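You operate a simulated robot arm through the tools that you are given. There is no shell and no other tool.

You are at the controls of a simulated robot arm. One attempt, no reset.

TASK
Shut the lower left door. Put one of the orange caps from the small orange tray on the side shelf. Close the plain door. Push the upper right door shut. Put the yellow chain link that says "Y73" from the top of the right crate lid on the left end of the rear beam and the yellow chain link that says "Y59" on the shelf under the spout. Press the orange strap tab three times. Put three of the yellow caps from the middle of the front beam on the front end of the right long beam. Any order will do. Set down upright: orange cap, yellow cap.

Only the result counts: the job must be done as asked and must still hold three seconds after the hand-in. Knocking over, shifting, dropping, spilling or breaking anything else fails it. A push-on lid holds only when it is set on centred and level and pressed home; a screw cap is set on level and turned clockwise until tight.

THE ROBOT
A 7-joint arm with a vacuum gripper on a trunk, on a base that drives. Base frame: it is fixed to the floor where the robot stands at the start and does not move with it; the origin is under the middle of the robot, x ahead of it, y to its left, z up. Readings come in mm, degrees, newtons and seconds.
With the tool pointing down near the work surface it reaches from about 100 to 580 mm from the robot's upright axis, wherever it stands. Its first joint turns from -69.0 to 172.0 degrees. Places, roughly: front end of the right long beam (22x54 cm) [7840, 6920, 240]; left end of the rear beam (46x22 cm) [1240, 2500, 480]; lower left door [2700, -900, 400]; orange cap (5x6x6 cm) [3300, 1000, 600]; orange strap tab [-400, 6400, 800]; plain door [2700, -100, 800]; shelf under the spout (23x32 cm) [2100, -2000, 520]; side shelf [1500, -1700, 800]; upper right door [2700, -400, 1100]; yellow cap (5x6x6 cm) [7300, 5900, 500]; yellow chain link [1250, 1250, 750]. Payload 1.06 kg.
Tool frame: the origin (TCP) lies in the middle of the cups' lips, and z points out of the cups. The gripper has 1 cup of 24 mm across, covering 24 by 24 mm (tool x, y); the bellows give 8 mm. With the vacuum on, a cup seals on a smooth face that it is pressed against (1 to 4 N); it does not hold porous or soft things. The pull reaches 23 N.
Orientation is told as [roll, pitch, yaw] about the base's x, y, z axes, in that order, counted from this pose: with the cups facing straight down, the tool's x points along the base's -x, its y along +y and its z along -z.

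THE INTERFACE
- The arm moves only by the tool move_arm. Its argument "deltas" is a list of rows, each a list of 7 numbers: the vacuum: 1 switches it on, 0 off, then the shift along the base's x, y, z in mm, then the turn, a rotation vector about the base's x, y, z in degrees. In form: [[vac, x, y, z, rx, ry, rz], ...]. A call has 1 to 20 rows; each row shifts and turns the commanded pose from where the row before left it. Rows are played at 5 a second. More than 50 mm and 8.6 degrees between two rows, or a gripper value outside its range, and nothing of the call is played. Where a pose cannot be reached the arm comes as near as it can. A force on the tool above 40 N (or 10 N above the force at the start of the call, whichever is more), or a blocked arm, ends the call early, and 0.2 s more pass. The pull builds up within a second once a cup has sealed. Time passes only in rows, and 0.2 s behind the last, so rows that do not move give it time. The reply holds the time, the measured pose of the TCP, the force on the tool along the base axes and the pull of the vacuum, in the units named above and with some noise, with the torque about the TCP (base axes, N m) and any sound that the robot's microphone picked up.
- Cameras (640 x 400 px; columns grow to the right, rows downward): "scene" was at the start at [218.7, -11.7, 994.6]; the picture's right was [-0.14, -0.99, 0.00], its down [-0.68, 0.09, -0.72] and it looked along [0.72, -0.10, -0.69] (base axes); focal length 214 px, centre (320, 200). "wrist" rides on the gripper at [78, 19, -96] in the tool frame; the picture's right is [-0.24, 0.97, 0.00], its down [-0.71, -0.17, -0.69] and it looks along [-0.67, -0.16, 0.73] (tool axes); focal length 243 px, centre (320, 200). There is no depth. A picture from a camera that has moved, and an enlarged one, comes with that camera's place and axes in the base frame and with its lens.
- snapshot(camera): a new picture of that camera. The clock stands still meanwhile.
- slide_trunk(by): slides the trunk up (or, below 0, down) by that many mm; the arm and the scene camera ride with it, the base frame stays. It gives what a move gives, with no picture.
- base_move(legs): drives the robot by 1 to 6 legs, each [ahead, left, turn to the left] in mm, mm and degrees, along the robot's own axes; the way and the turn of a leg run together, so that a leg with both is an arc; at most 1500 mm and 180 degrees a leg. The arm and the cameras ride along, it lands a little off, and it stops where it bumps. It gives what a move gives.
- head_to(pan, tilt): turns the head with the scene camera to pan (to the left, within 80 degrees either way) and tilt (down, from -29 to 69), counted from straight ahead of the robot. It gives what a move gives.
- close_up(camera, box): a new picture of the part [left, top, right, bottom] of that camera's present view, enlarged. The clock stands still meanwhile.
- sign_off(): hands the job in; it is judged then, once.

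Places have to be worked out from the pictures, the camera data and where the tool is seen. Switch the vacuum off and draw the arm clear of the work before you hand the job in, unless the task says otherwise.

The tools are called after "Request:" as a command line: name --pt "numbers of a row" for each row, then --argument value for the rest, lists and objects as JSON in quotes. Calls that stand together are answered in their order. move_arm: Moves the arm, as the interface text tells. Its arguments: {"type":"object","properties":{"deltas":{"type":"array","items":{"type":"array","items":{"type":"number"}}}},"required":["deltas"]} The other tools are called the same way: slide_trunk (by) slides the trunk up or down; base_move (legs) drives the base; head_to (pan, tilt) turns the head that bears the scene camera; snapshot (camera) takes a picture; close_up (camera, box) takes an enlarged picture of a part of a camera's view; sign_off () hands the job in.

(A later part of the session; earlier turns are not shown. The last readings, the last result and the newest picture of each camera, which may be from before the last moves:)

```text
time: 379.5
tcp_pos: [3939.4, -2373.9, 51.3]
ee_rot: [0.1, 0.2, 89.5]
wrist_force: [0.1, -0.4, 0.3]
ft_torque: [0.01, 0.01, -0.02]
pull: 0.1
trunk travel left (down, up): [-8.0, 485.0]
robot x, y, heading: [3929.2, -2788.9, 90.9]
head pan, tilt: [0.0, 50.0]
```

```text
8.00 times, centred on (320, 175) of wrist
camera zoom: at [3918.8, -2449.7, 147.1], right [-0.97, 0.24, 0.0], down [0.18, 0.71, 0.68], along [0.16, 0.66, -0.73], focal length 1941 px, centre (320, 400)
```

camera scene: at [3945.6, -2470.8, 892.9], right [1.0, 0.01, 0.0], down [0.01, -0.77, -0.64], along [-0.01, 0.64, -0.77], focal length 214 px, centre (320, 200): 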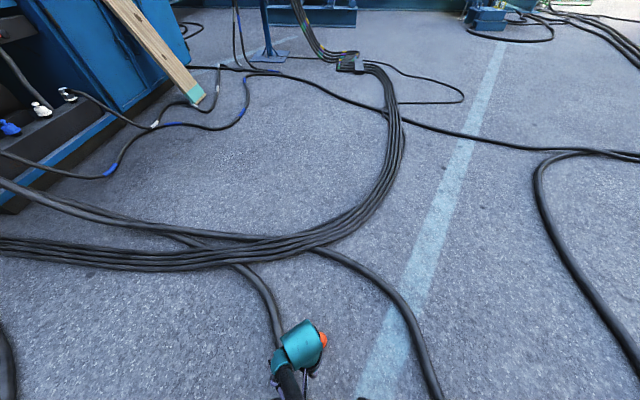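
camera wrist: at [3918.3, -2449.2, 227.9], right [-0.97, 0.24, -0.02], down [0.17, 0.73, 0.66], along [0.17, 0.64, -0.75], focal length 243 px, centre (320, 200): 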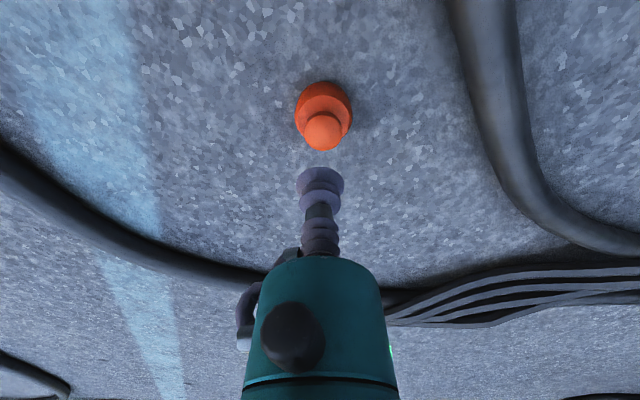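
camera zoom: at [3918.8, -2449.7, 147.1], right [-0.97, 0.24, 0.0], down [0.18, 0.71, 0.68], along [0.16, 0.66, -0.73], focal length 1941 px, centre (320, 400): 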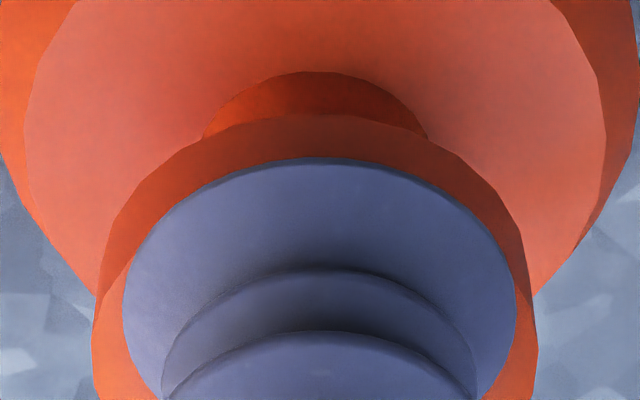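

The lip is compressed about 2 mm at z≈53 but overhangs on the camera side, as in the first pick. I lift slightly, shift +4.5 mm in y, and press again.

Request:
slide_trunk --by 5

Request:
move_arm --pt "1 0 4.5 0 0 0 0" --pt "1 0 0 0 0 0 0"

Request:
close_up --camera "wrist" --box '[280, 150, 360, 200]'

```text
time: 380.0
tcp_pos: [3939.0, -2373.4, 55.4]
ee_rot: [0.2, 0.2, 89.7]
wrist_force: [-0.4, -0.6, 0.8]
ft_torque: [0.0, 0.0, 0.01]
pull: 0.0
trunk travel left (down, up): [-13.0, 480.0]
robot x, y, heading: [3931.4, -2786.3, 91.1]
head pan, tilt: [0.0, 50.0]
```

```text
time: 380.6
tcp_pos: [3938.5, -2368.0, 54.9]
ee_rot: [0.1, 0.2, 89.6]
wrist_force: [0.3, 0.2, -0.1]
ft_torque: [0.02, -0.02, -0.01]
pull: 22.6
trunk travel left (down, up): [-13.0, 480.0]
robot x, y, heading: [3932.2, -2786.8, 90.9]
head pan, tilt: [0.0, 50.0]
```

```text
8.00 times, centred on (320, 175) of wrist
camera zoom: at [3918.8, -2444.9, 151.7], right [-0.97, 0.24, 0.0], down [0.18, 0.71, 0.68], along [0.16, 0.66, -0.73], focal length 1941 px, centre (320, 400)
```

zoom: 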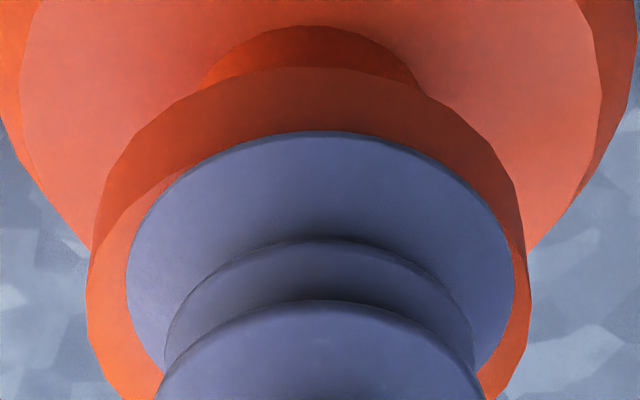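

It sealed, but the lip is right at the knob's near rim (about 2 mm off centre), which may explain the earlier loss. I release, shift 2 mm more, and reseal centred.

Request:
move_arm --pt "0 0 0 0 0 0 0" --pt "0 0 0 0 0 0 0" --pt "0 0 0 2 0 0 0" --pt "0 -0.3 2 0 0 0 0" --pt "1 0 0 -2 0 0 0" --pt "1 0 0 0 0 0 0"

Request:
close_up --camera "wrist" --box '[280, 150, 360, 200]'

```text
time: 382.0
tcp_pos: [3937.7, -2366.3, 55.6]
ee_rot: [0.1, 0.1, 89.6]
wrist_force: [-0.1, 0.1, 0.2]
ft_torque: [-0.01, 0.02, -0.01]
pull: 22.6
trunk travel left (down, up): [-13.0, 480.0]
robot x, y, heading: [3928.8, -2786.9, 91.0]
head pan, tilt: [0.0, 50.0]
```

```text
8.00 times, centred on (320, 175) of wrist
camera zoom: at [3918.1, -2443.3, 152.3], right [-0.97, 0.24, 0.0], down [0.18, 0.71, 0.68], along [0.16, 0.66, -0.73], focal length 1941 px, centre (320, 400)
```

zoom: 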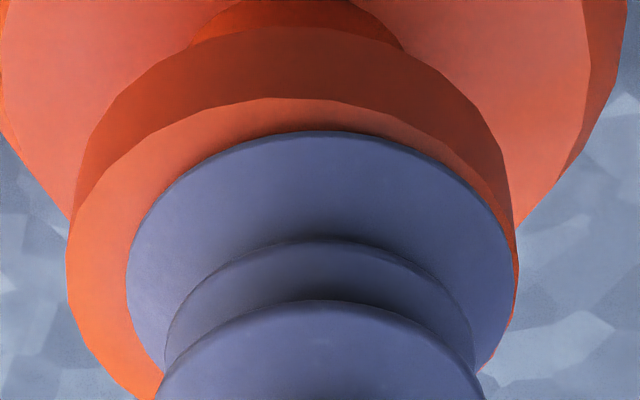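

Now there's room on the near side but the cup sits to the side by ~1.8 mm. One more fine correction: +1.8 mm in x, -0.8 in y.

Request:
move_arm --pt "0 0 0 0 0 0 0" --pt "0 0 0 0 0 0 0" --pt "0 0 0 2 0 0 0" --pt "0 1.8 -0.7 0 0 0 0" --pt "0 0 0 0 0 0 0" --pt "1 0 0 -2 0 0 0" --pt "1 0 0 0 0 0 0" --pt "1 0 0 0 0 0 0"

Request:
close_up --camera "wrist" --box '[280, 150, 360, 200]'

```text
time: 383.8
tcp_pos: [3940.9, -2366.5, 55.4]
ee_rot: [0.1, 0.3, 89.7]
wrist_force: [-0.4, 1.0, 0.3]
ft_torque: [0.02, 0.0, 0.03]
pull: 22.8
trunk travel left (down, up): [-13.0, 480.0]
robot x, y, heading: [3928.4, -2787.1, 90.7]
head pan, tilt: [0.0, 50.0]
```

```text
8.00 times, centred on (320, 175) of wrist
camera zoom: at [3921.1, -2444.5, 151.9], right [-0.97, 0.24, 0.0], down [0.18, 0.71, 0.68], along [0.16, 0.66, -0.73], focal length 1941 px, centre (320, 400)
```

zoom: 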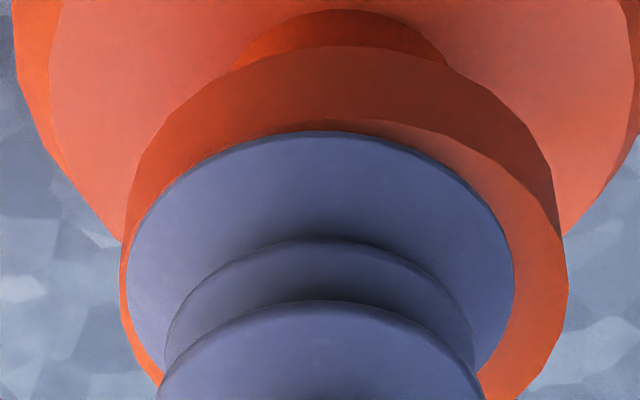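

Slight overshoot in x; one last small correction of -1.3 mm.

Request:
move_arm --pt "0 0 0 0 0 0 0" --pt "0 0 0 0 0 0 0" --pt "0 0 0 2 0 0 0" --pt "0 -1.3 0.3 0 0 0 0" --pt "0 0 0 0 0 0 0" --pt "1 0 0 -2 0 0 0" --pt "1 0 0 0 0 0 0" --pt "1 0 0 0 0 0 0"

Request:
close_up --camera "wrist" --box '[280, 150, 360, 200]'

```text
time: 385.6
tcp_pos: [3939.3, -2367.6, 55.9]
ee_rot: [0.2, 0.2, 89.7]
wrist_force: [-0.5, -1.0, 0.0]
ft_torque: [0.0, 0.02, 0.04]
pull: 23.1
trunk travel left (down, up): [-13.0, 480.0]
robot x, y, heading: [3931.4, -2787.9, 91.1]
head pan, tilt: [0.0, 50.0]
```

```text
8.00 times, centred on (320, 175) of wrist
camera zoom: at [3919.2, -2444.1, 152.1], right [-0.97, 0.24, 0.0], down [0.18, 0.71, 0.68], along [0.16, 0.66, -0.73], focal length 1941 px, centre (320, 400)
```

zoom: 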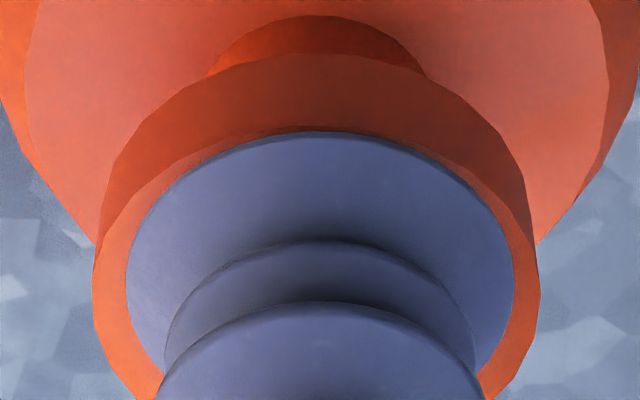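

Well centred with full pull. I lift by the trunk and then raise the arm to carrying height.

Request:
slide_trunk --by 30

Request:
slide_trunk --by 250

Request:
move_arm --pt "1 0 0 15 0 0 0" --pt "1 0 0 30 0 0 0" --pt "1 0 0 30 0 0 0" --pt "1 0 0 30 0 0 0" --pt "1 0 0 30 0 0 0" --pt "1 0 0 30 0 0 0" --pt "1 0 0 30 0 0 0" --pt "1 0 0 30 0 0 0" --pt "1 0 0 15 0 0 0"

Request:
snapshot --camera "wrist"

```text
time: 386.4
tcp_pos: [3939.1, -2367.5, 85.0]
ee_rot: [0.1, 0.2, 89.7]
wrist_force: [-0.2, 0.1, -1.0]
ft_torque: [0.01, 0.03, -0.01]
pull: 23.4
trunk travel left (down, up): [-43.0, 450.0]
robot x, y, heading: [3930.7, -2785.2, 91.1]
head pan, tilt: [0.0, 50.0]
```

```text
time: 388.9
tcp_pos: [3936.9, -2290.2, 416.9]
ee_rot: [0.4, -11.4, 89.7]
wrist_force: [0.2, -0.3, -0.5]
ft_torque: [-0.04, 0.02, 0.01]
pull: 23.0
trunk travel left (down, up): [-293.0, 200.0]
robot x, y, heading: [3933.4, -2790.5, 90.9]
head pan, tilt: [0.0, 50.0]
```

```text
time: 390.9
tcp_pos: [3937.5, -2292.6, 656.2]
ee_rot: [0.3, -11.3, 89.7]
wrist_force: [-0.5, 0.1, 0.1]
ft_torque: [-0.05, 0.03, -0.01]
pull: 23.4
trunk travel left (down, up): [-293.0, 200.0]
robot x, y, heading: [3930.5, -2787.4, 90.8]
head pan, tilt: [0.0, 50.0]
```

```text
taken
camera wrist: at [3918.8, -2386.9, 735.2], right [-0.97, 0.23, 0.05], down [0.18, 0.56, 0.81], along [0.16, 0.8, -0.58], focal length 243 px, centre (320, 200)
```

wrist: 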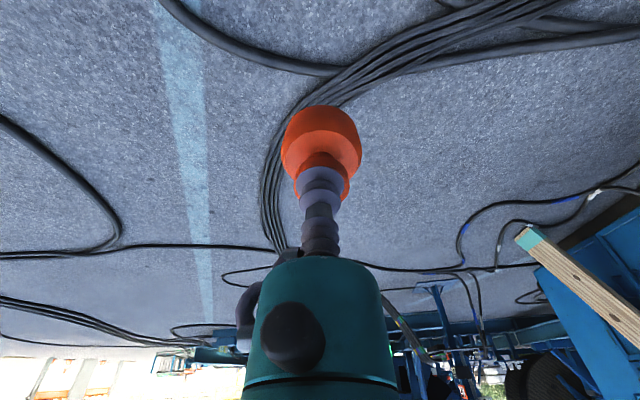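

Still held. The tool tilted 11°; I level it and draw the arm in a bit.

Request:
move_arm --pt "1 0 -20 0 -2.3 0.1 0" --pt "1 0 -20 0 -2.3 0.1 0" --pt "1 0 -20 0 -2.3 0.1 0" --pt "1 0 -20 0 -2.3 0 0" --pt "1 0 -20 0 -2.3 0 0"

Request:
slide_trunk --by 195

Request:
snapshot --camera "wrist"

```text
time: 392.1
tcp_pos: [3936.9, -2390.4, 646.1]
ee_rot: [0.7, -0.1, 89.6]
wrist_force: [-0.4, 0.7, 0.5]
ft_torque: [0.01, -0.01, -0.06]
pull: 22.6
out of reach, approached as far as the arm can: row 5
trunk travel left (down, up): [-293.0, 200.0]
robot x, y, heading: [3929.6, -2791.7, 90.9]
head pan, tilt: [0.0, 50.0]
```

```text
time: 394.3
tcp_pos: [3936.3, -2389.5, 839.5]
ee_rot: [0.6, 0.1, 89.6]
wrist_force: [0.1, 0.8, -1.1]
ft_torque: [-0.02, -0.01, 0.04]
pull: 22.6
trunk travel left (down, up): [-488.0, 5.0]
robot x, y, heading: [3931.1, -2788.7, 90.8]
head pan, tilt: [0.0, 50.0]
```

```text
taken
camera wrist: at [3917.9, -2466.5, 936.9], right [-0.97, 0.24, 0.01], down [0.18, 0.71, 0.68], along [0.16, 0.66, -0.73], focal length 243 px, centre (320, 200)
```

wrist: 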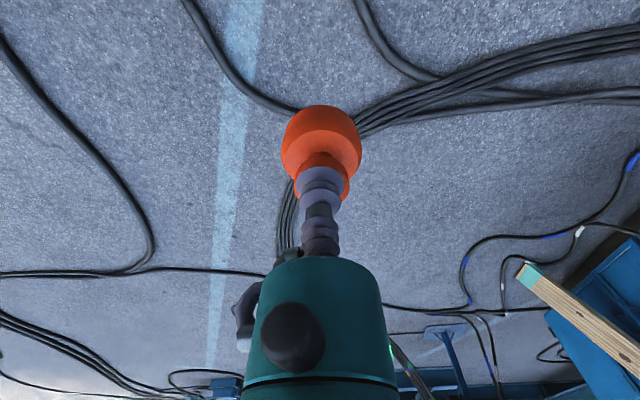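

Held well. I need more height for the shelf (z≈800 plus 55 mm cap), so I test moving in and up.

Request:
move_arm --pt "1 0 -20 5 0 0 0" --pt "1 0 -20 10 0 0 0" --pt "1 0 -10 15 0 0 0" --pt "1 0 0 15 0 0 0" --pt "1 0 0 15 0 0 0"

```text
time: 395.5
tcp_pos: [3933.3, -2431.2, 856.5]
ee_rot: [0.6, 0.0, 89.6]
wrist_force: [-0.4, 0.7, -1.6]
ft_torque: [0.0, 0.0, 0.0]
pull: 22.9
out of reach, approached as far as the arm can: row 3, 4, 5
trunk travel left (down, up): [-488.0, 5.0]
robot x, y, heading: [3927.1, -2787.9, 91.0]
head pan, tilt: [0.0, 50.0]
```

Smaller radius gives more height. I test further in.

Request:
move_arm --pt "1 0 -15 5 0 0 0" --pt "1 0 -15 10 0 0 0" --pt "1 0 0 15 0 0 0" --pt "1 0 0 15 0 0 0"

```text
time: 396.5
tcp_pos: [3931.3, -2451.2, 850.8]
ee_rot: [0.6, -0.1, 89.5]
wrist_force: [-0.4, -0.4, -0.3]
ft_torque: [0.04, 0.01, -0.03]
pull: 23.2
out of reach, approached as far as the arm can: row 1, 2, 3, 4
trunk travel left (down, up): [-488.0, 5.0]
robot x, y, heading: [3930.3, -2786.2, 90.8]
head pan, tilt: [0.0, 50.0]
```

I try the lateral offset that the start pose had (right of centre), where the arm reached higher.

Request:
move_arm --pt "1 30 12 0 0 0 0" --pt "1 30 12 0 0 0 0" --pt "1 30 12 0 0 0 0" --pt "1 30 12 0 0 0 0" --pt "1 0 0 15 0 0 0" --pt "1 0 0 15 0 0 0" --pt "1 0 0 15 0 0 0" --pt "1 0 0 15 0 0 0"

```text
time: 398.3
tcp_pos: [4051.2, -2393.2, 865.6]
ee_rot: [0.6, 0.1, 89.6]
wrist_force: [0.2, -0.9, -0.6]
ft_torque: [-0.01, 0.0, 0.02]
pull: 22.4
out of reach, approached as far as the arm can: row 5, 6, 7, 8
trunk travel left (down, up): [-488.0, 5.0]
robot x, y, heading: [3931.2, -2786.8, 90.9]
head pan, tilt: [0.0, 50.0]
```

Better: z=866 there. A bit more to the right:

Request:
move_arm --pt "1 30 -10 5 0 0 0" --pt "1 30 -10 5 0 0 0" --pt "1 0 0 15 0 0 0" --pt "1 0 0 15 0 0 0" --pt "1 0 0 15 0 0 0"

```text
time: 399.5
tcp_pos: [4120.5, -2391.8, 876.1]
ee_rot: [0.6, 0.0, 89.7]
wrist_force: [-0.3, 0.0, -1.5]
ft_torque: [-0.02, 0.0, 0.03]
pull: 22.9
out of reach, approached as far as the arm can: row 1, 2, 3, 4, 5
trunk travel left (down, up): [-488.0, 5.0]
robot x, y, heading: [3932.9, -2787.4, 90.6]
head pan, tilt: [0.0, 50.0]
```

The height gain comes from the tool yaw relative to the arm's azimuth. I add yaw (+24°) and try higher.

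Request:
move_arm --pt "1 0 0 0 0 0 8" --pt "1 0 0 0 0 0 8" --pt "1 0 0 0 0 0 8" --pt "1 0 0 12 0 0 0" --pt "1 0 0 12 0 0 0" --pt "1 0 0 12 0 0 0"

```text
time: 400.9
tcp_pos: [4125.0, -2376.5, 887.9]
ee_rot: [0.6, 0.1, 113.8]
wrist_force: [0.2, -0.1, -0.7]
ft_torque: [0.0, 0.04, 0.0]
pull: 22.5
out of reach, approached as far as the arm can: row 4, 5, 6
trunk travel left (down, up): [-488.0, 5.0]
robot x, y, heading: [3932.2, -2787.2, 90.8]
head pan, tilt: [0.0, 50.0]
```

z=888 gives ~33 mm clearance over the shelf. Now I translate (no turning) toward the niche, keeping clear of the spout.

Request:
base_move --legs '[[60, 0, 0], [0, 1350, 0]]'

```text
time: 413.2
tcp_pos: [2809.7, -2331.9, 887.5]
ee_rot: [0.6, 0.0, 113.3]
wrist_force: [0.1, -0.3, -1.2]
ft_torque: [0.0, 0.0, -0.04]
pull: 22.8
trunk travel left (down, up): [-488.0, 5.0]
robot x, y, heading: [2614.0, -2742.5, 90.4]
head pan, tilt: [0.0, 50.0]
```

Request:
base_move --legs '[[0, 1370, 0], [280, 0, 0]]'

Request:
head_to --pan -10 --tilt 35

Request:
snapshot --camera "scene"

```text
time: 426.7
tcp_pos: [1458.4, -2074.0, 888.0]
ee_rot: [0.6, 0.1, 114.3]
wrist_force: [0.1, -0.7, -1.1]
ft_torque: [0.0, -0.01, 0.01]
pull: 22.9
trunk travel left (down, up): [-488.0, 5.0]
robot x, y, heading: [1265.9, -2485.6, 91.4]
head pan, tilt: [0.0, 50.0]
```

```text
time: 427.4
tcp_pos: [1457.3, -2074.6, 887.8]
ee_rot: [0.6, 0.0, 114.2]
wrist_force: [0.1, 0.5, -1.1]
ft_torque: [0.0, 0.02, 0.01]
pull: 22.7
trunk travel left (down, up): [-488.0, 5.0]
robot x, y, heading: [1262.9, -2493.1, 91.7]
head pan, tilt: [-10.0, 35.0]
```

```text
taken
camera scene: at [1282.8, -2395.9, 1337.0], right [0.99, -0.15, 0.0], down [-0.08, -0.57, -0.82], along [0.12, 0.81, -0.57], focal length 214 px, centre (320, 200)
```

scene: 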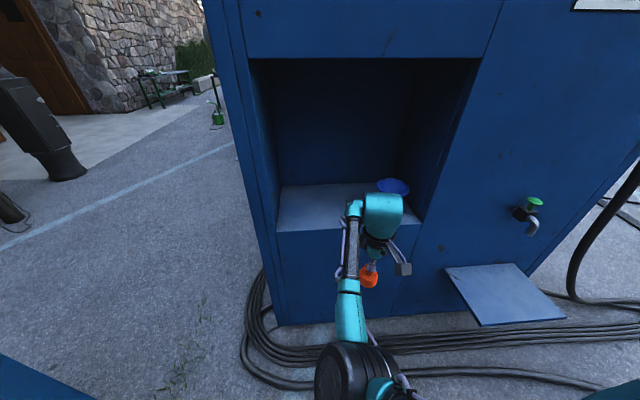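

The cap is still held. Shelf height computes to about 800–820 with front edge y≈-1835. I advance carefully in two stages.

Request:
base_move --legs '[[200, 0, 0]]'

Request:
snapshot --camera "wrist"

Request:
head_to --pan -20 --tilt 45

Request:
snapshot --camera "scene"

```text
time: 429.0
tcp_pos: [1455.2, -1876.3, 887.5]
ee_rot: [0.6, 0.1, 114.1]
wrist_force: [0.5, -0.3, -1.1]
ft_torque: [-0.01, -0.02, -0.01]
pull: 23.4
trunk travel left (down, up): [-488.0, 5.0]
robot x, y, heading: [1263.4, -2291.4, 91.1]
head pan, tilt: [-10.0, 35.0]
```

```text
taken
camera wrist: at [1470.0, -1954.2, 984.0], right [-0.98, -0.18, 0.01], down [-0.13, 0.72, 0.68], along [-0.13, 0.67, -0.73], focal length 243 px, centre (320, 200)
```

wrist: 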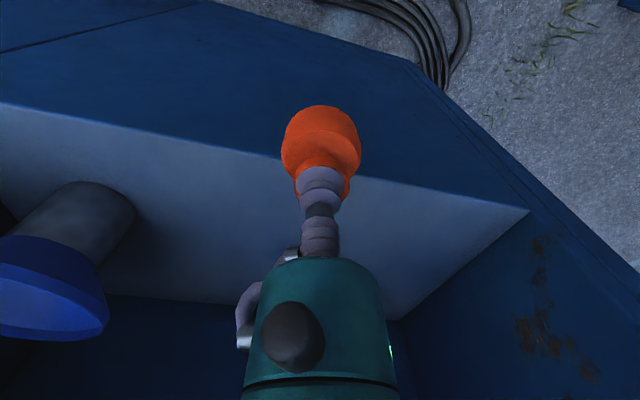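

```text
time: 429.8
tcp_pos: [1455.6, -1876.7, 888.6]
ee_rot: [0.5, 0.1, 114.0]
wrist_force: [1.4, -0.2, -0.7]
ft_torque: [-0.03, -0.01, -0.03]
pull: 22.8
trunk travel left (down, up): [-488.0, 5.0]
robot x, y, heading: [1261.7, -2292.2, 91.4]
head pan, tilt: [-20.0, 45.0]
```

```text
taken
camera scene: at [1291.0, -2208.1, 1322.3], right [0.95, -0.32, 0.0], down [-0.23, -0.67, -0.71], along [0.23, 0.67, -0.71], focal length 214 px, centre (320, 200)
```

scene: 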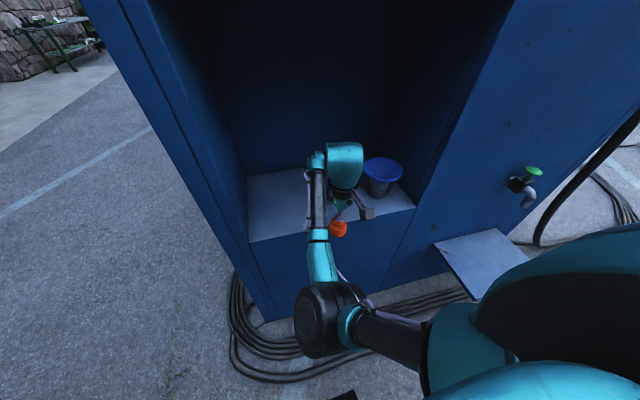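

Shelf top computes to z≈804. I advance 112 mm more so the cap is about 70 mm inside the edge.

Request:
base_move --legs '[[112, 0, 0]]'

Request:
snapshot --camera "wrist"

```text
time: 431.0
tcp_pos: [1453.3, -1763.9, 886.8]
ee_rot: [0.6, 0.1, 113.9]
wrist_force: [0.4, -0.5, -1.0]
ft_torque: [-0.01, -0.01, -0.02]
pull: 23.5
trunk travel left (down, up): [-488.0, 5.0]
robot x, y, heading: [1260.0, -2176.0, 90.9]
head pan, tilt: [-20.0, 45.0]
```

```text
taken
camera wrist: at [1468.7, -1841.9, 983.9], right [-0.98, -0.18, 0.01], down [-0.12, 0.72, 0.68], along [-0.13, 0.67, -0.73], focal length 243 px, centre (320, 200)
```

wrist: 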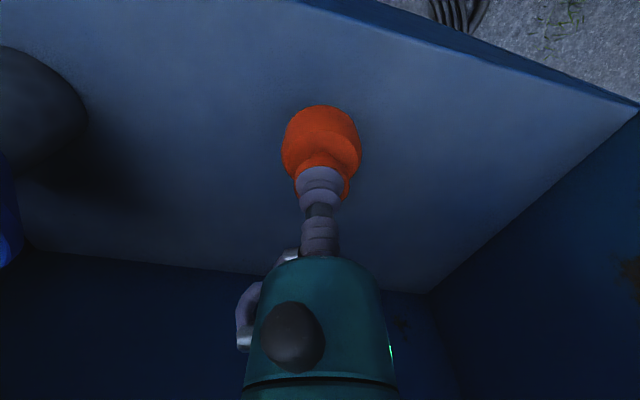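

The cap hangs over the shelf. I lower it gently and watch the force.

Request:
move_arm --pt "1 0 0 -6 0 0 0" --pt "1 0 0 -6 0 0 0" --pt "1 0 0 -5 0 0 0" --pt "1 0 0 -3 0 0 0"

Request:
move_arm --pt "1 0 0 -2 0 0 0" --pt "1 0 0 -2 0 0 0" --pt "1 0 0 -2 0 0 0"

```text
time: 432.0
tcp_pos: [1453.7, -1765.1, 867.3]
ee_rot: [0.5, 0.1, 114.0]
wrist_force: [-0.4, 0.5, -0.2]
ft_torque: [-0.03, -0.02, -0.03]
pull: 23.1
trunk travel left (down, up): [-488.0, 5.0]
robot x, y, heading: [1264.4, -2176.2, 90.9]
head pan, tilt: [-20.0, 45.0]
```

```text
time: 432.8
tcp_pos: [1453.3, -1764.9, 861.3]
ee_rot: [0.5, 0.2, 113.8]
wrist_force: [-0.1, -0.5, -0.5]
ft_torque: [0.0, 0.01, 0.0]
pull: 23.1
trunk travel left (down, up): [-488.0, 5.0]
robot x, y, heading: [1262.2, -2178.9, 91.2]
head pan, tilt: [-20.0, 45.0]
```

Request:
move_arm --pt "1 0 0 -1.5 0 0 0" --pt "1 0 0 -1.5 0 0 0"

Request:
move_arm --pt "1 0 0 -1.5 0 0 0" --pt "1 0 0 -1.5 0 0 0"

Request:
snapshot --camera "wrist"

```text
time: 433.4
tcp_pos: [1454.2, -1765.8, 857.2]
ee_rot: [0.6, 0.0, 113.9]
wrist_force: [0.0, -0.7, -0.3]
ft_torque: [0.0, -0.01, 0.06]
pull: 23.4
trunk travel left (down, up): [-488.0, 5.0]
robot x, y, heading: [1255.0, -2181.7, 91.2]
head pan, tilt: [-20.0, 45.0]
```

```text
time: 434.0
tcp_pos: [1452.6, -1764.4, 855.4]
ee_rot: [0.7, -0.1, 113.8]
wrist_force: [0.1, 0.8, -1.3]
ft_torque: [0.04, 0.0, 0.01]
pull: 22.9
trunk travel left (down, up): [-488.0, 5.0]
robot x, y, heading: [1259.7, -2176.2, 91.1]
head pan, tilt: [-20.0, 45.0]
```

```text
taken
camera wrist: at [1468.1, -1842.4, 952.3], right [-0.98, -0.18, 0.01], down [-0.12, 0.72, 0.68], along [-0.13, 0.67, -0.73], focal length 243 px, centre (320, 200)
```

wrist: 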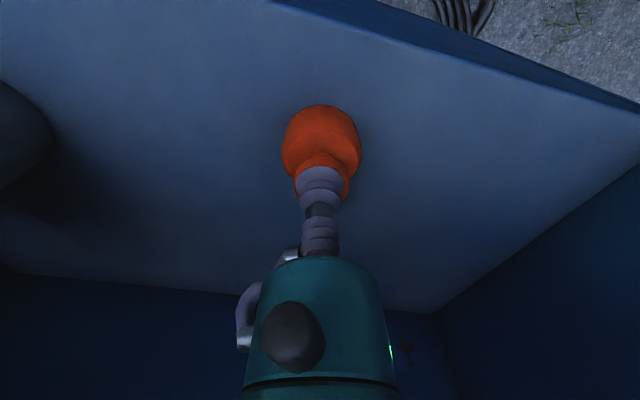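

Near the surface now. Continuing in small steps until contact.

Request:
move_arm --pt "1 0 0 -1.5 0 0 0" --pt "1 0 0 0 0 0 0"

Request:
move_arm --pt "1 0 0 -1.5 0 0 0" --pt "1 0 0 0 0 0 0"

Request:
move_arm --pt "1 0 0 -1.5 0 0 0" --pt "1 0 0 0 0 0 0"

```text
time: 434.6
tcp_pos: [1453.3, -1763.9, 855.5]
ee_rot: [0.6, 0.2, 113.9]
wrist_force: [0.4, -0.1, -0.3]
ft_torque: [-0.03, 0.01, -0.04]
pull: 22.7
trunk travel left (down, up): [-488.0, 5.0]
robot x, y, heading: [1258.8, -2176.4, 91.1]
head pan, tilt: [-20.0, 45.0]
```

```text
time: 435.2
tcp_pos: [1453.5, -1764.8, 854.4]
ee_rot: [0.7, 0.1, 113.9]
wrist_force: [-0.9, -0.9, 2.3]
ft_torque: [0.01, -0.03, 0.0]
pull: 23.1
trunk travel left (down, up): [-488.0, 5.0]
robot x, y, heading: [1255.7, -2181.3, 91.3]
head pan, tilt: [-20.0, 45.0]
```

```text
time: 435.8
tcp_pos: [1453.0, -1764.8, 853.2]
ee_rot: [0.6, 0.0, 113.9]
wrist_force: [-1.3, -1.4, 7.4]
ft_torque: [0.02, -0.03, 0.0]
pull: 23.0
trunk travel left (down, up): [-488.0, 5.0]
robot x, y, heading: [1259.6, -2177.2, 91.0]
head pan, tilt: [-20.0, 45.0]
```

The cap is standing on the shelf (7 N). I ease off 1 mm, release the vacuum, and lift away.

Request:
move_arm --pt "1 0 0 1 0 0 0" --pt "0 0 0 0 0 0 0" --pt "0 0 0 0 0 0 0" --pt "0 0 0 0 0 0 0" --pt "0 0 0 0 0 0 0" --pt "0 0 0 3 0 0 0" --pt "0 0 0 5 0 0 0" --pt "0 0 0 8 0 0 0" --pt "0 0 0 10 0 0 0"

Request:
snapshot --camera "wrist"

```text
time: 437.8
tcp_pos: [1453.3, -1766.6, 879.3]
ee_rot: [0.5, 0.1, 113.9]
wrist_force: [0.5, 0.3, 0.2]
ft_torque: [0.0, -0.01, -0.02]
pull: 0.0
trunk travel left (down, up): [-488.0, 5.0]
robot x, y, heading: [1259.3, -2177.5, 91.4]
head pan, tilt: [-20.0, 45.0]
```

```text
taken
camera wrist: at [1468.2, -1843.6, 976.3], right [-0.98, -0.18, 0.01], down [-0.12, 0.72, 0.68], along [-0.13, 0.67, -0.73], focal length 243 px, centre (320, 200)
```

wrist: 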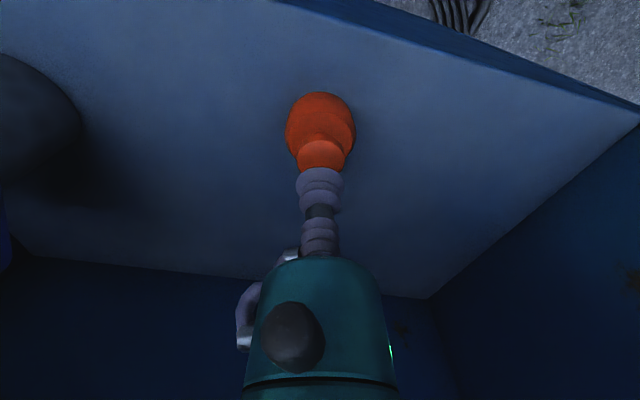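

The cap stands upright on the side shelf. I back out and start the long drive round to the crate's far side for the chain links.

Request:
base_move --legs '[[-420, 0, 0], [0, -1250, 0], [0, -1250, 0]]'

Request:
base_move --legs '[[1150, -640, 0], [1150, -640, 0], [990, 30, 0], [990, 30, 0]]'

```text
time: 461.9
tcp_pos: [3966.4, -2133.4, 879.4]
ee_rot: [0.5, 0.2, 112.9]
wrist_force: [0.0, 0.2, -0.1]
ft_torque: [0.0, 0.01, 0.01]
pull: 0.1
trunk travel left (down, up): [-488.0, 5.0]
robot x, y, heading: [3766.3, -2540.2, 90.1]
head pan, tilt: [-20.0, 45.0]
```

```text
time: 484.1
tcp_pos: [5006.1, 2167.8, 880.6]
ee_rot: [0.6, 0.1, 116.0]
wrist_force: [-0.5, 0.2, 0.7]
ft_torque: [-0.03, 0.06, -0.02]
pull: 0.0
trunk travel left (down, up): [-488.0, 5.0]
robot x, y, heading: [4833.9, 1750.4, 93.6]
head pan, tilt: [-20.0, 45.0]
```

At the corner. I turn to face -x and look along the corridor between the stand and the reel.

Request:
base_move --legs '[[0, 0, 86.4]]'

Request:
head_to --pan 0 --tilt 20

Request:
snapshot --camera "scene"

```text
time: 488.1
tcp_pos: [4426.6, 1961.9, 879.1]
ee_rot: [0.6, 0.1, -158.8]
wrist_force: [-0.4, 0.8, -0.3]
ft_torque: [-0.01, 0.03, -0.02]
pull: 0.0
trunk travel left (down, up): [-488.0, 5.0]
robot x, y, heading: [4825.7, 1754.8, 178.6]
head pan, tilt: [-20.0, 45.0]
```

```text
time: 489.0
tcp_pos: [4427.0, 1960.3, 879.4]
ee_rot: [0.6, 0.1, -158.7]
wrist_force: [-0.3, -0.7, 0.3]
ft_torque: [-0.01, 0.0, -0.03]
pull: 0.1
trunk travel left (down, up): [-488.0, 5.0]
robot x, y, heading: [4828.8, 1751.0, 178.4]
head pan, tilt: [0.0, 20.0]
```

```text
taken
camera scene: at [4733.0, 1751.6, 1360.9], right [0.03, 1.0, 0.0], down [0.34, -0.01, -0.94], along [-0.94, 0.03, -0.34], focal length 214 px, centre (320, 200)
```

scene: 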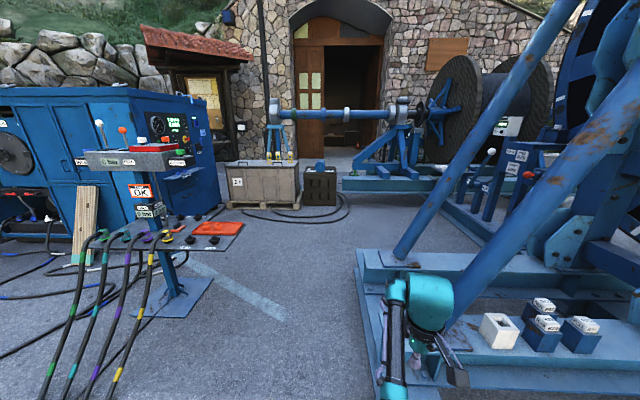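

The corridor is clear; the grey crate with links is straight ahead. I shift 200 mm left, away from the reel foot, and drive toward the crate.

Request:
base_move --legs '[[0, 200, 0], [1400, 0, 0], [1350, 0, 0]]'

Request:
snapshot --camera "scene"

```text
time: 504.2
tcp_pos: [1672.2, 1751.0, 879.3]
ee_rot: [0.5, 0.1, -157.3]
wrist_force: [0.5, 0.4, -0.8]
ft_torque: [-0.01, 0.01, 0.02]
pull: 0.0
trunk travel left (down, up): [-488.0, 5.0]
robot x, y, heading: [2079.3, 1549.8, 179.6]
head pan, tilt: [0.0, 20.0]
```

```text
taken
camera scene: at [1984.1, 1548.9, 1360.9], right [0.0, 1.0, 0.0], down [0.34, 0.0, -0.94], along [-0.94, 0.0, -0.34], focal length 214 px, centre (320, 200)
```

scene: 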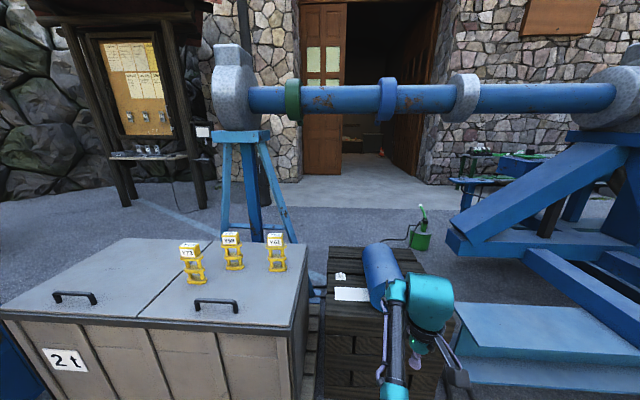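

The links stand on the near-right lid half; I'll zoom for labels and positions.

Request:
close_up --camera "scene" --box '[150, 215, 310, 315]'

Request:
close_up --camera "scene" --box '[420, 280, 612, 400]'

```text
4.00 times, centred on (230, 265) of scene
camera zoom: at [1984.1, 1548.9, 1360.9], right [0.0, 1.0, 0.0], down [0.34, 0.0, -0.94], along [-0.94, 0.0, -0.34], focal length 858 px, centre (680, -60)
```

zoom: 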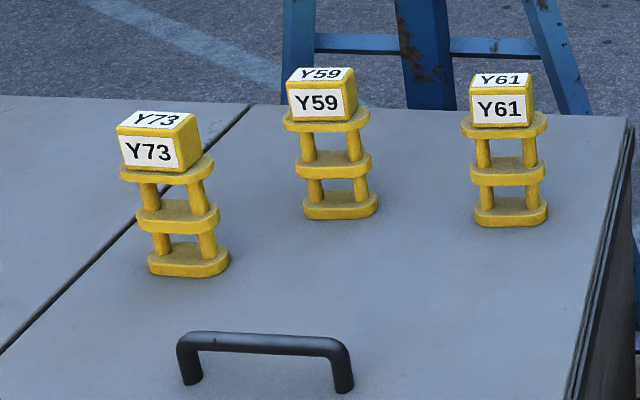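

```text
3.33 times, centred on (516, 340) of scene
camera zoom: at [1984.1, 1548.9, 1360.9], right [0.0, 1.0, 0.0], down [0.34, 0.0, -0.94], along [-0.94, 0.0, -0.34], focal length 715 px, centre (-333, -267)
```

zoom: 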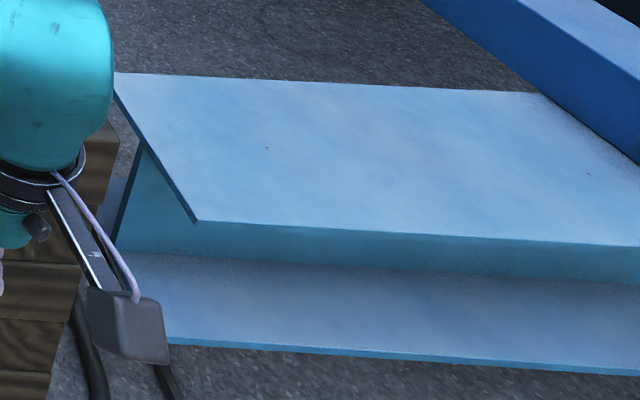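

Combining both views: lid z≈730, Y73 at about (1240,1025), Y59 (1153,1156), Y61 (1172,1365), with link tops near z≈900 – too high for a tool-down grip at that distance. I'll grip the label face on the head box sideways with a horizontal tool, so I reconfigure the arm here.

Request:
move_arm --pt "0 -8 -40 0 0 0 -4.6" --pt "0 -8 -40 0 0 0 -4.6" --pt "0 -8 -40 0 0 0 -4.6" --pt "0 -8 -40 0 0 0 -4.5" --pt "0 -8 -40 0 0 0 -4.5" --pt "0 -8 0 0 0 8 0" --pt "0 -8 0 0 0 8 0" --pt "0 -8 0 0 0 8 0" --pt "0 -8 0 0 0 8 0" --pt "0 -8 0 0 0 8 0"

Request:
move_arm --pt "0 -6 0 0 0 8.3 0" --pt "0 -6 0 0 0 8.3 0" --pt "0 -6 0 0 0 8.3 0" --pt "0 -6 0 0 0 8.3 0" --pt "0 -6 0 0 0 8.3 0" --pt "0 -6 0 0 0 8.3 0"

Request:
snapshot --camera "scene"

```text
time: 506.4
tcp_pos: [1593.0, 1549.9, 880.6]
ee_rot: [0.6, -40.2, 179.9]
wrist_force: [-0.5, 0.6, 0.0]
ft_torque: [-0.02, 0.01, -0.02]
pull: 0.0
trunk travel left (down, up): [-488.0, 5.0]
robot x, y, heading: [2079.9, 1552.1, 180.0]
head pan, tilt: [0.0, 20.0]
```

```text
time: 507.8
tcp_pos: [1556.6, 1550.8, 880.0]
ee_rot: [-4.0, -89.8, -175.3]
wrist_force: [-0.7, -0.4, -0.8]
ft_torque: [-0.01, -0.01, 0.0]
pull: 0.1
trunk travel left (down, up): [-488.0, 5.0]
robot x, y, heading: [2080.3, 1549.3, 179.9]
head pan, tilt: [0.0, 20.0]
```

```text
taken
camera scene: at [1984.0, 1549.0, 1361.0], right [0.0, 1.0, 0.0], down [0.34, 0.0, -0.94], along [-0.94, 0.0, -0.34], focal length 214 px, centre (320, 200)
```

scene: 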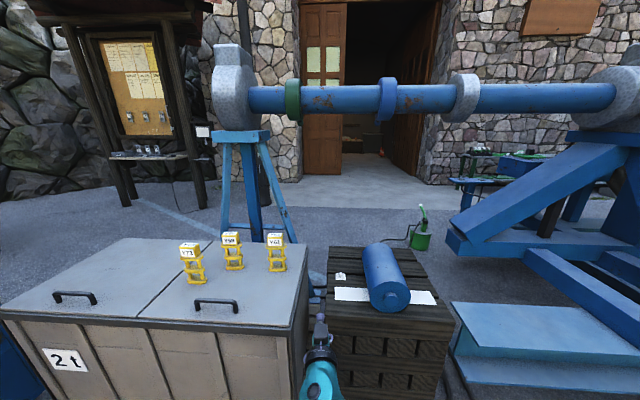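

Tool is horizontal. I move sideways to line up with Y73 and take close looks.

Request:
base_move --legs '[[0, 525, 0]]'

Request:
head_to --pan 0 --tilt 35

Request:
snapshot --camera "scene"

Request:
snapshot --camera "wrist"

```text
time: 512.9
tcp_pos: [1558.7, 1020.5, 879.4]
ee_rot: [18.0, -89.7, 163.1]
wrist_force: [0.6, -0.1, -0.3]
ft_torque: [0.0, -0.01, 0.03]
pull: 0.0
trunk travel left (down, up): [-488.0, 5.0]
robot x, y, heading: [2080.9, 1021.2, -179.6]
head pan, tilt: [0.0, 20.0]
```

```text
time: 513.7
tcp_pos: [1558.2, 1021.2, 879.7]
ee_rot: [18.7, -89.7, 162.2]
wrist_force: [-0.8, 0.9, -0.3]
ft_torque: [0.0, 0.03, 0.01]
pull: 0.1
trunk travel left (down, up): [-488.0, 5.0]
robot x, y, heading: [2080.8, 1023.3, -179.8]
head pan, tilt: [0.0, 35.0]
```

```text
taken
camera scene: at [1990.6, 1022.5, 1337.2], right [-0.01, 1.0, 0.0], down [0.57, 0.0, -0.82], along [-0.82, 0.0, -0.57], focal length 214 px, centre (320, 200)
```

scene: 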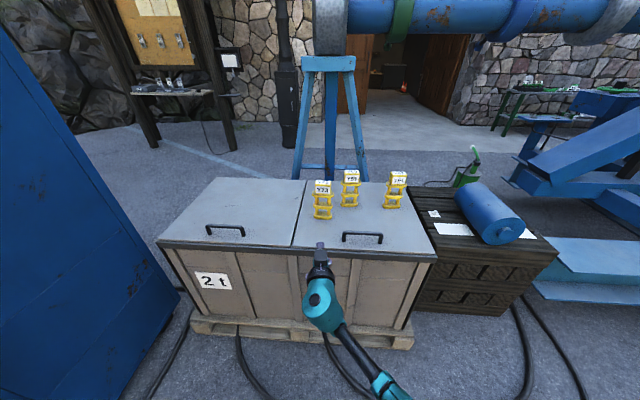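

```text
taken
camera wrist: at [1654.0, 1005.3, 802.8], right [0.02, -0.97, 0.24], down [0.68, 0.18, 0.71], along [-0.73, 0.15, 0.66], focal length 243 px, centre (320, 200)
```

wrist: 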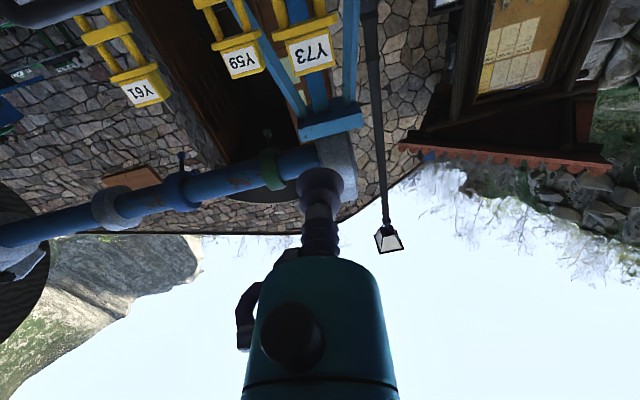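

Triangulated label centres: Y73 (1254,1029,879), Y59 (1161,1159,879). I lower the trunk while raising the arm, to have trunk stroke for lifting, then zoom on Y73.

Request:
slide_trunk --by -80

Request:
move_arm --pt "0 0 0 27 0 0 0" --pt "0 0 0 27 0 0 0" --pt "0 0 0 26 0 0 0"

Request:
close_up --camera "scene" --box '[280, 150, 440, 250]'

Request:
close_up --camera "wrist" --box '[200, 0, 360, 100]'

```text
time: 514.9
tcp_pos: [1556.1, 1021.1, 800.1]
ee_rot: [32.1, -89.8, 148.8]
wrist_force: [-0.3, 0.2, -0.1]
ft_torque: [0.0, 0.03, 0.0]
pull: 0.1
trunk travel left (down, up): [-408.0, 85.0]
robot x, y, heading: [2079.0, 1025.8, -179.9]
head pan, tilt: [0.0, 35.0]
```

```text
time: 515.7
tcp_pos: [1559.1, 1020.5, 879.0]
ee_rot: [9.7, -89.6, 171.2]
wrist_force: [0.0, -0.5, 0.0]
ft_torque: [0.01, 0.02, 0.03]
pull: 0.0
trunk travel left (down, up): [-408.0, 85.0]
robot x, y, heading: [2081.1, 1020.4, -179.7]
head pan, tilt: [0.0, 35.0]
```

```text
4.00 times, centred on (360, 200) of scene
camera zoom: at [1925.7, 1022.0, 1247.3], right [-0.01, 1.0, 0.0], down [0.57, 0.0, -0.82], along [-0.82, 0.0, -0.57], focal length 858 px, centre (160, 200)
```

zoom: 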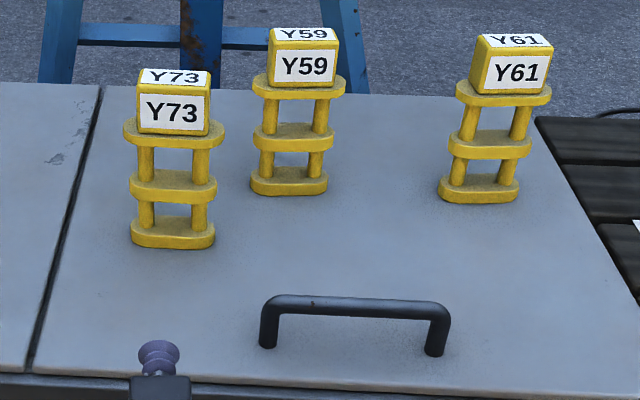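

```text
4.00 times, centred on (280, 50) of wrist
camera zoom: at [1654.5, 1003.7, 802.5], right [0.01, -0.97, 0.24], down [0.68, 0.18, 0.71], along [-0.73, 0.15, 0.66], focal length 970 px, centre (480, 800)
```

zoom: 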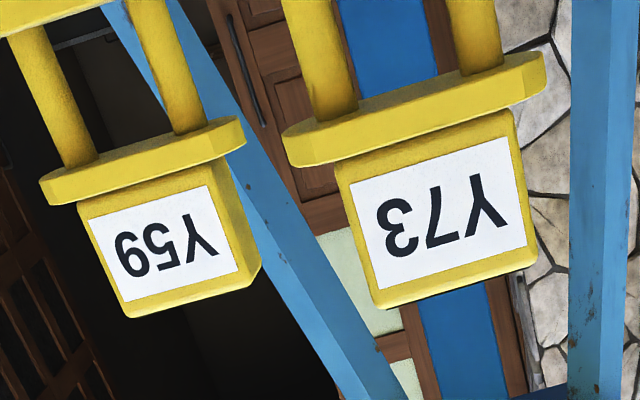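

Refined Y73 label centre ≈ (1257,1031.5,879). I drive 190 mm closer, shift the tool +11 mm in y and look again.

Request:
base_move --legs '[[190, 0, 0]]'

Request:
move_arm --pt "0 0 10 0 0 0 0"

Request:
snapshot --camera "wrist"

Request:
close_up --camera "scene" --box '[260, 150, 420, 250]'

```text
time: 517.2
tcp_pos: [1368.5, 1019.7, 879.9]
ee_rot: [16.4, -89.7, 164.5]
wrist_force: [-0.2, -0.4, 0.5]
ft_torque: [0.01, 0.02, 0.02]
pull: 0.0
trunk travel left (down, up): [-408.0, 85.0]
robot x, y, heading: [1889.1, 1025.0, -179.7]
head pan, tilt: [0.0, 35.0]
```

```text
time: 517.6
tcp_pos: [1369.1, 1028.2, 880.3]
ee_rot: [19.0, -89.7, 161.9]
wrist_force: [-0.2, 0.3, 0.0]
ft_torque: [0.02, 0.01, -0.01]
pull: 0.1
trunk travel left (down, up): [-408.0, 85.0]
robot x, y, heading: [1894.1, 1023.1, -179.9]
head pan, tilt: [0.0, 35.0]
```

```text
taken
camera wrist: at [1464.7, 1012.7, 802.9], right [0.01, -0.97, 0.24], down [0.68, 0.18, 0.71], along [-0.73, 0.15, 0.66], focal length 243 px, centre (320, 200)
```

wrist: 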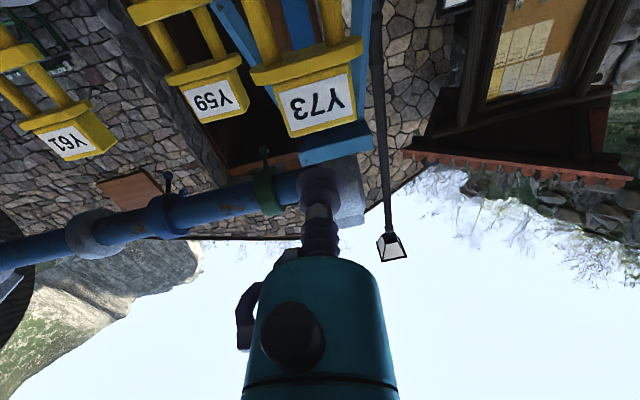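

```text
4.00 times, centred on (340, 200) of scene
camera zoom: at [1736.1, 1021.5, 1247.3], right [0.0, 1.0, 0.0], down [0.57, 0.0, -0.82], along [-0.82, 0.0, -0.57], focal length 858 px, centre (240, 200)
```

zoom: 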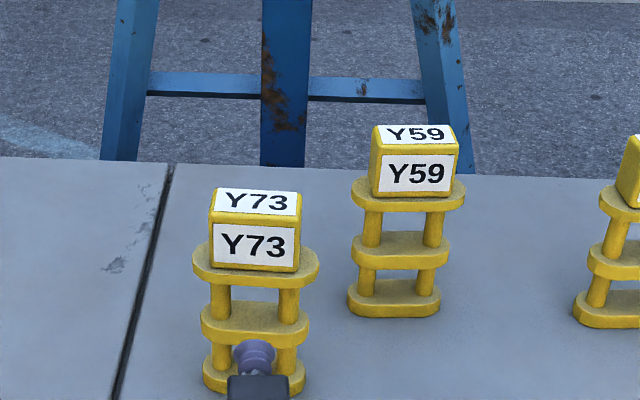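

Cup and label are aligned (label face x≈1261). I approach to ~12 mm, then creep with the vacuum on so it seals with minimal push (the link could tip).

Request:
move_arm --pt "0 -40 0 0 0 0 0" --pt "0 -35 0 0 0 0 0" --pt "0 -15 0 0 0 0 0" --pt "1 0 0 0 0 0 0"

Request:
close_up --camera "wrist" --box '[240, 100, 400, 200]'

Request:
close_up --camera "scene" --box '[260, 150, 420, 250]'

```text
time: 518.6
tcp_pos: [1278.7, 1028.7, 882.1]
ee_rot: [19.8, -89.7, 161.2]
wrist_force: [-0.6, -0.2, 1.2]
ft_torque: [0.02, -0.01, -0.01]
pull: 0.1
trunk travel left (down, up): [-408.0, 85.0]
robot x, y, heading: [1893.4, 1020.8, -179.8]
head pan, tilt: [0.0, 35.0]
```

```text
4.00 times, centred on (320, 150) of wrist
camera zoom: at [1375.0, 1013.0, 804.4], right [0.01, -0.97, 0.24], down [0.68, 0.18, 0.71], along [-0.73, 0.15, 0.66], focal length 970 px, centre (320, 400)
```

zoom: 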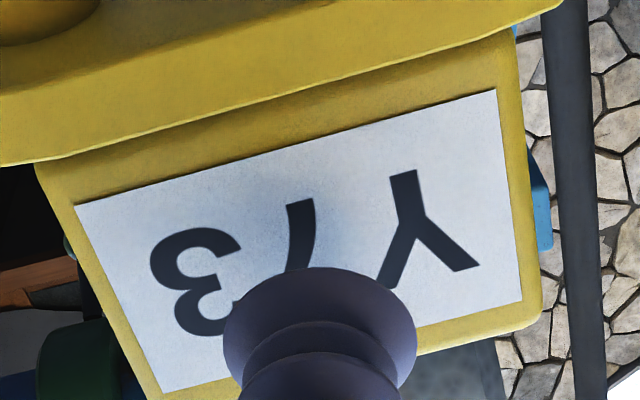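

```text
4.00 times, centred on (340, 200) of scene
camera zoom: at [1736.2, 1021.5, 1247.3], right [0.0, 1.0, 0.0], down [0.57, 0.0, -0.82], along [-0.82, 0.0, -0.57], focal length 858 px, centre (240, 200)
```

zoom: 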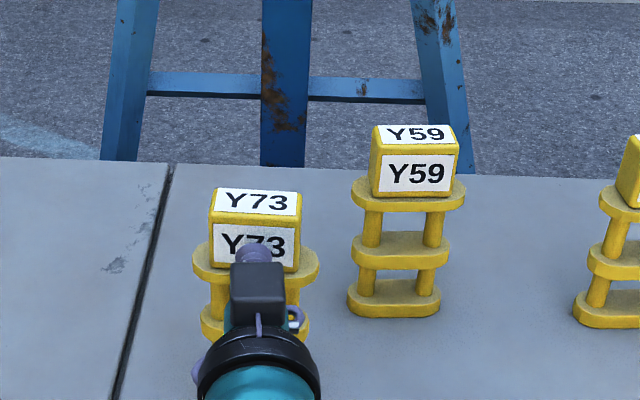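

Contact point will be within ~4 mm of the label centre. Creeping in.

Request:
move_arm --pt "1 -5 0 0 0 0 0" --pt "1 -4 0 0 0 0 0" --pt "1 -2 0 0 0 0 0" --pt "1 -2 0 0 0 0 0" --pt "1 0 0 0 0 0 0"

Request:
close_up --camera "wrist" --box '[240, 100, 400, 200]'

```text
time: 519.8
tcp_pos: [1266.1, 1029.4, 879.7]
ee_rot: [12.5, -89.8, 168.4]
wrist_force: [-0.6, 0.4, 0.4]
ft_torque: [0.05, -0.04, -0.02]
pull: 0.0
trunk travel left (down, up): [-408.0, 85.0]
robot x, y, heading: [1891.9, 1021.0, -180.0]
head pan, tilt: [0.0, 35.0]
```

```text
4.00 times, centred on (320, 150) of wrist
camera zoom: at [1362.3, 1013.7, 802.7], right [0.01, -0.97, 0.24], down [0.68, 0.18, 0.71], along [-0.73, 0.15, 0.66], focal length 970 px, centre (320, 400)
```

zoom: 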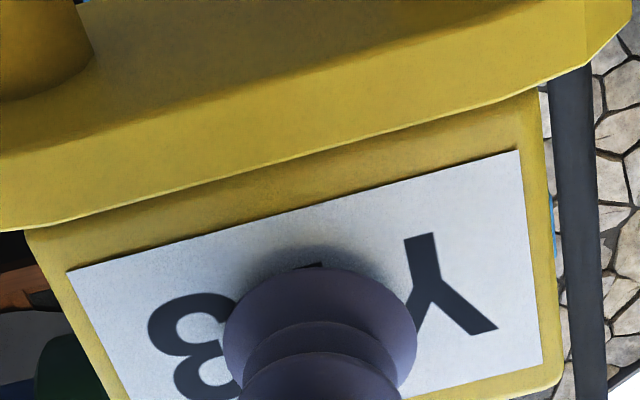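

Request:
move_arm --pt "1 -1 0 0 0 0 0" --pt "1 -1 0 0 0 0 0" --pt "1 0 0 0 0 0 0"

Request:
move_arm --pt "1 -1 0 0 0 0 0" --pt "1 -1 0 0 0 0 0" --pt "1 0 0 0 0 0 0"

Request:
close_up --camera "wrist" --box '[240, 100, 400, 200]'

```text
time: 520.6
tcp_pos: [1264.1, 1030.4, 879.5]
ee_rot: [17.7, -89.8, 163.2]
wrist_force: [-1.0, -0.1, 0.1]
ft_torque: [-0.1, 0.08, -0.05]
pull: 22.8
trunk travel left (down, up): [-408.0, 85.0]
robot x, y, heading: [1892.3, 1023.2, -179.9]
head pan, tilt: [0.0, 35.0]
```

```text
time: 521.4
tcp_pos: [1262.1, 1029.2, 880.7]
ee_rot: [20.4, -89.7, 160.5]
wrist_force: [1.1, 1.3, 1.9]
ft_torque: [0.03, -0.07, 0.01]
pull: 23.1
trunk travel left (down, up): [-408.0, 85.0]
robot x, y, heading: [1890.9, 1021.7, -179.8]
head pan, tilt: [0.0, 35.0]
```

```text
4.00 times, centred on (320, 150) of wrist
camera zoom: at [1357.9, 1013.5, 802.9], right [0.01, -0.97, 0.24], down [0.68, 0.18, 0.71], along [-0.73, 0.15, 0.66], focal length 970 px, centre (320, 400)
```

zoom: 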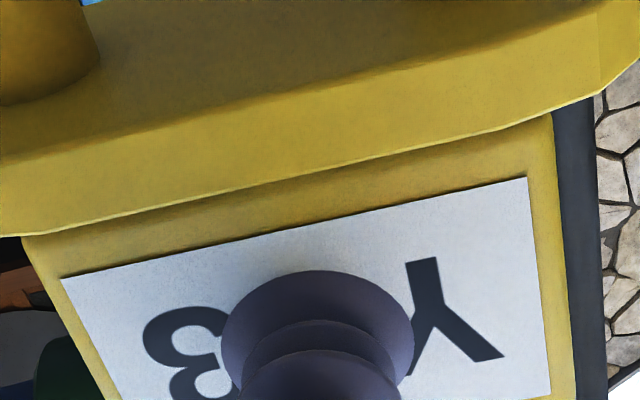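

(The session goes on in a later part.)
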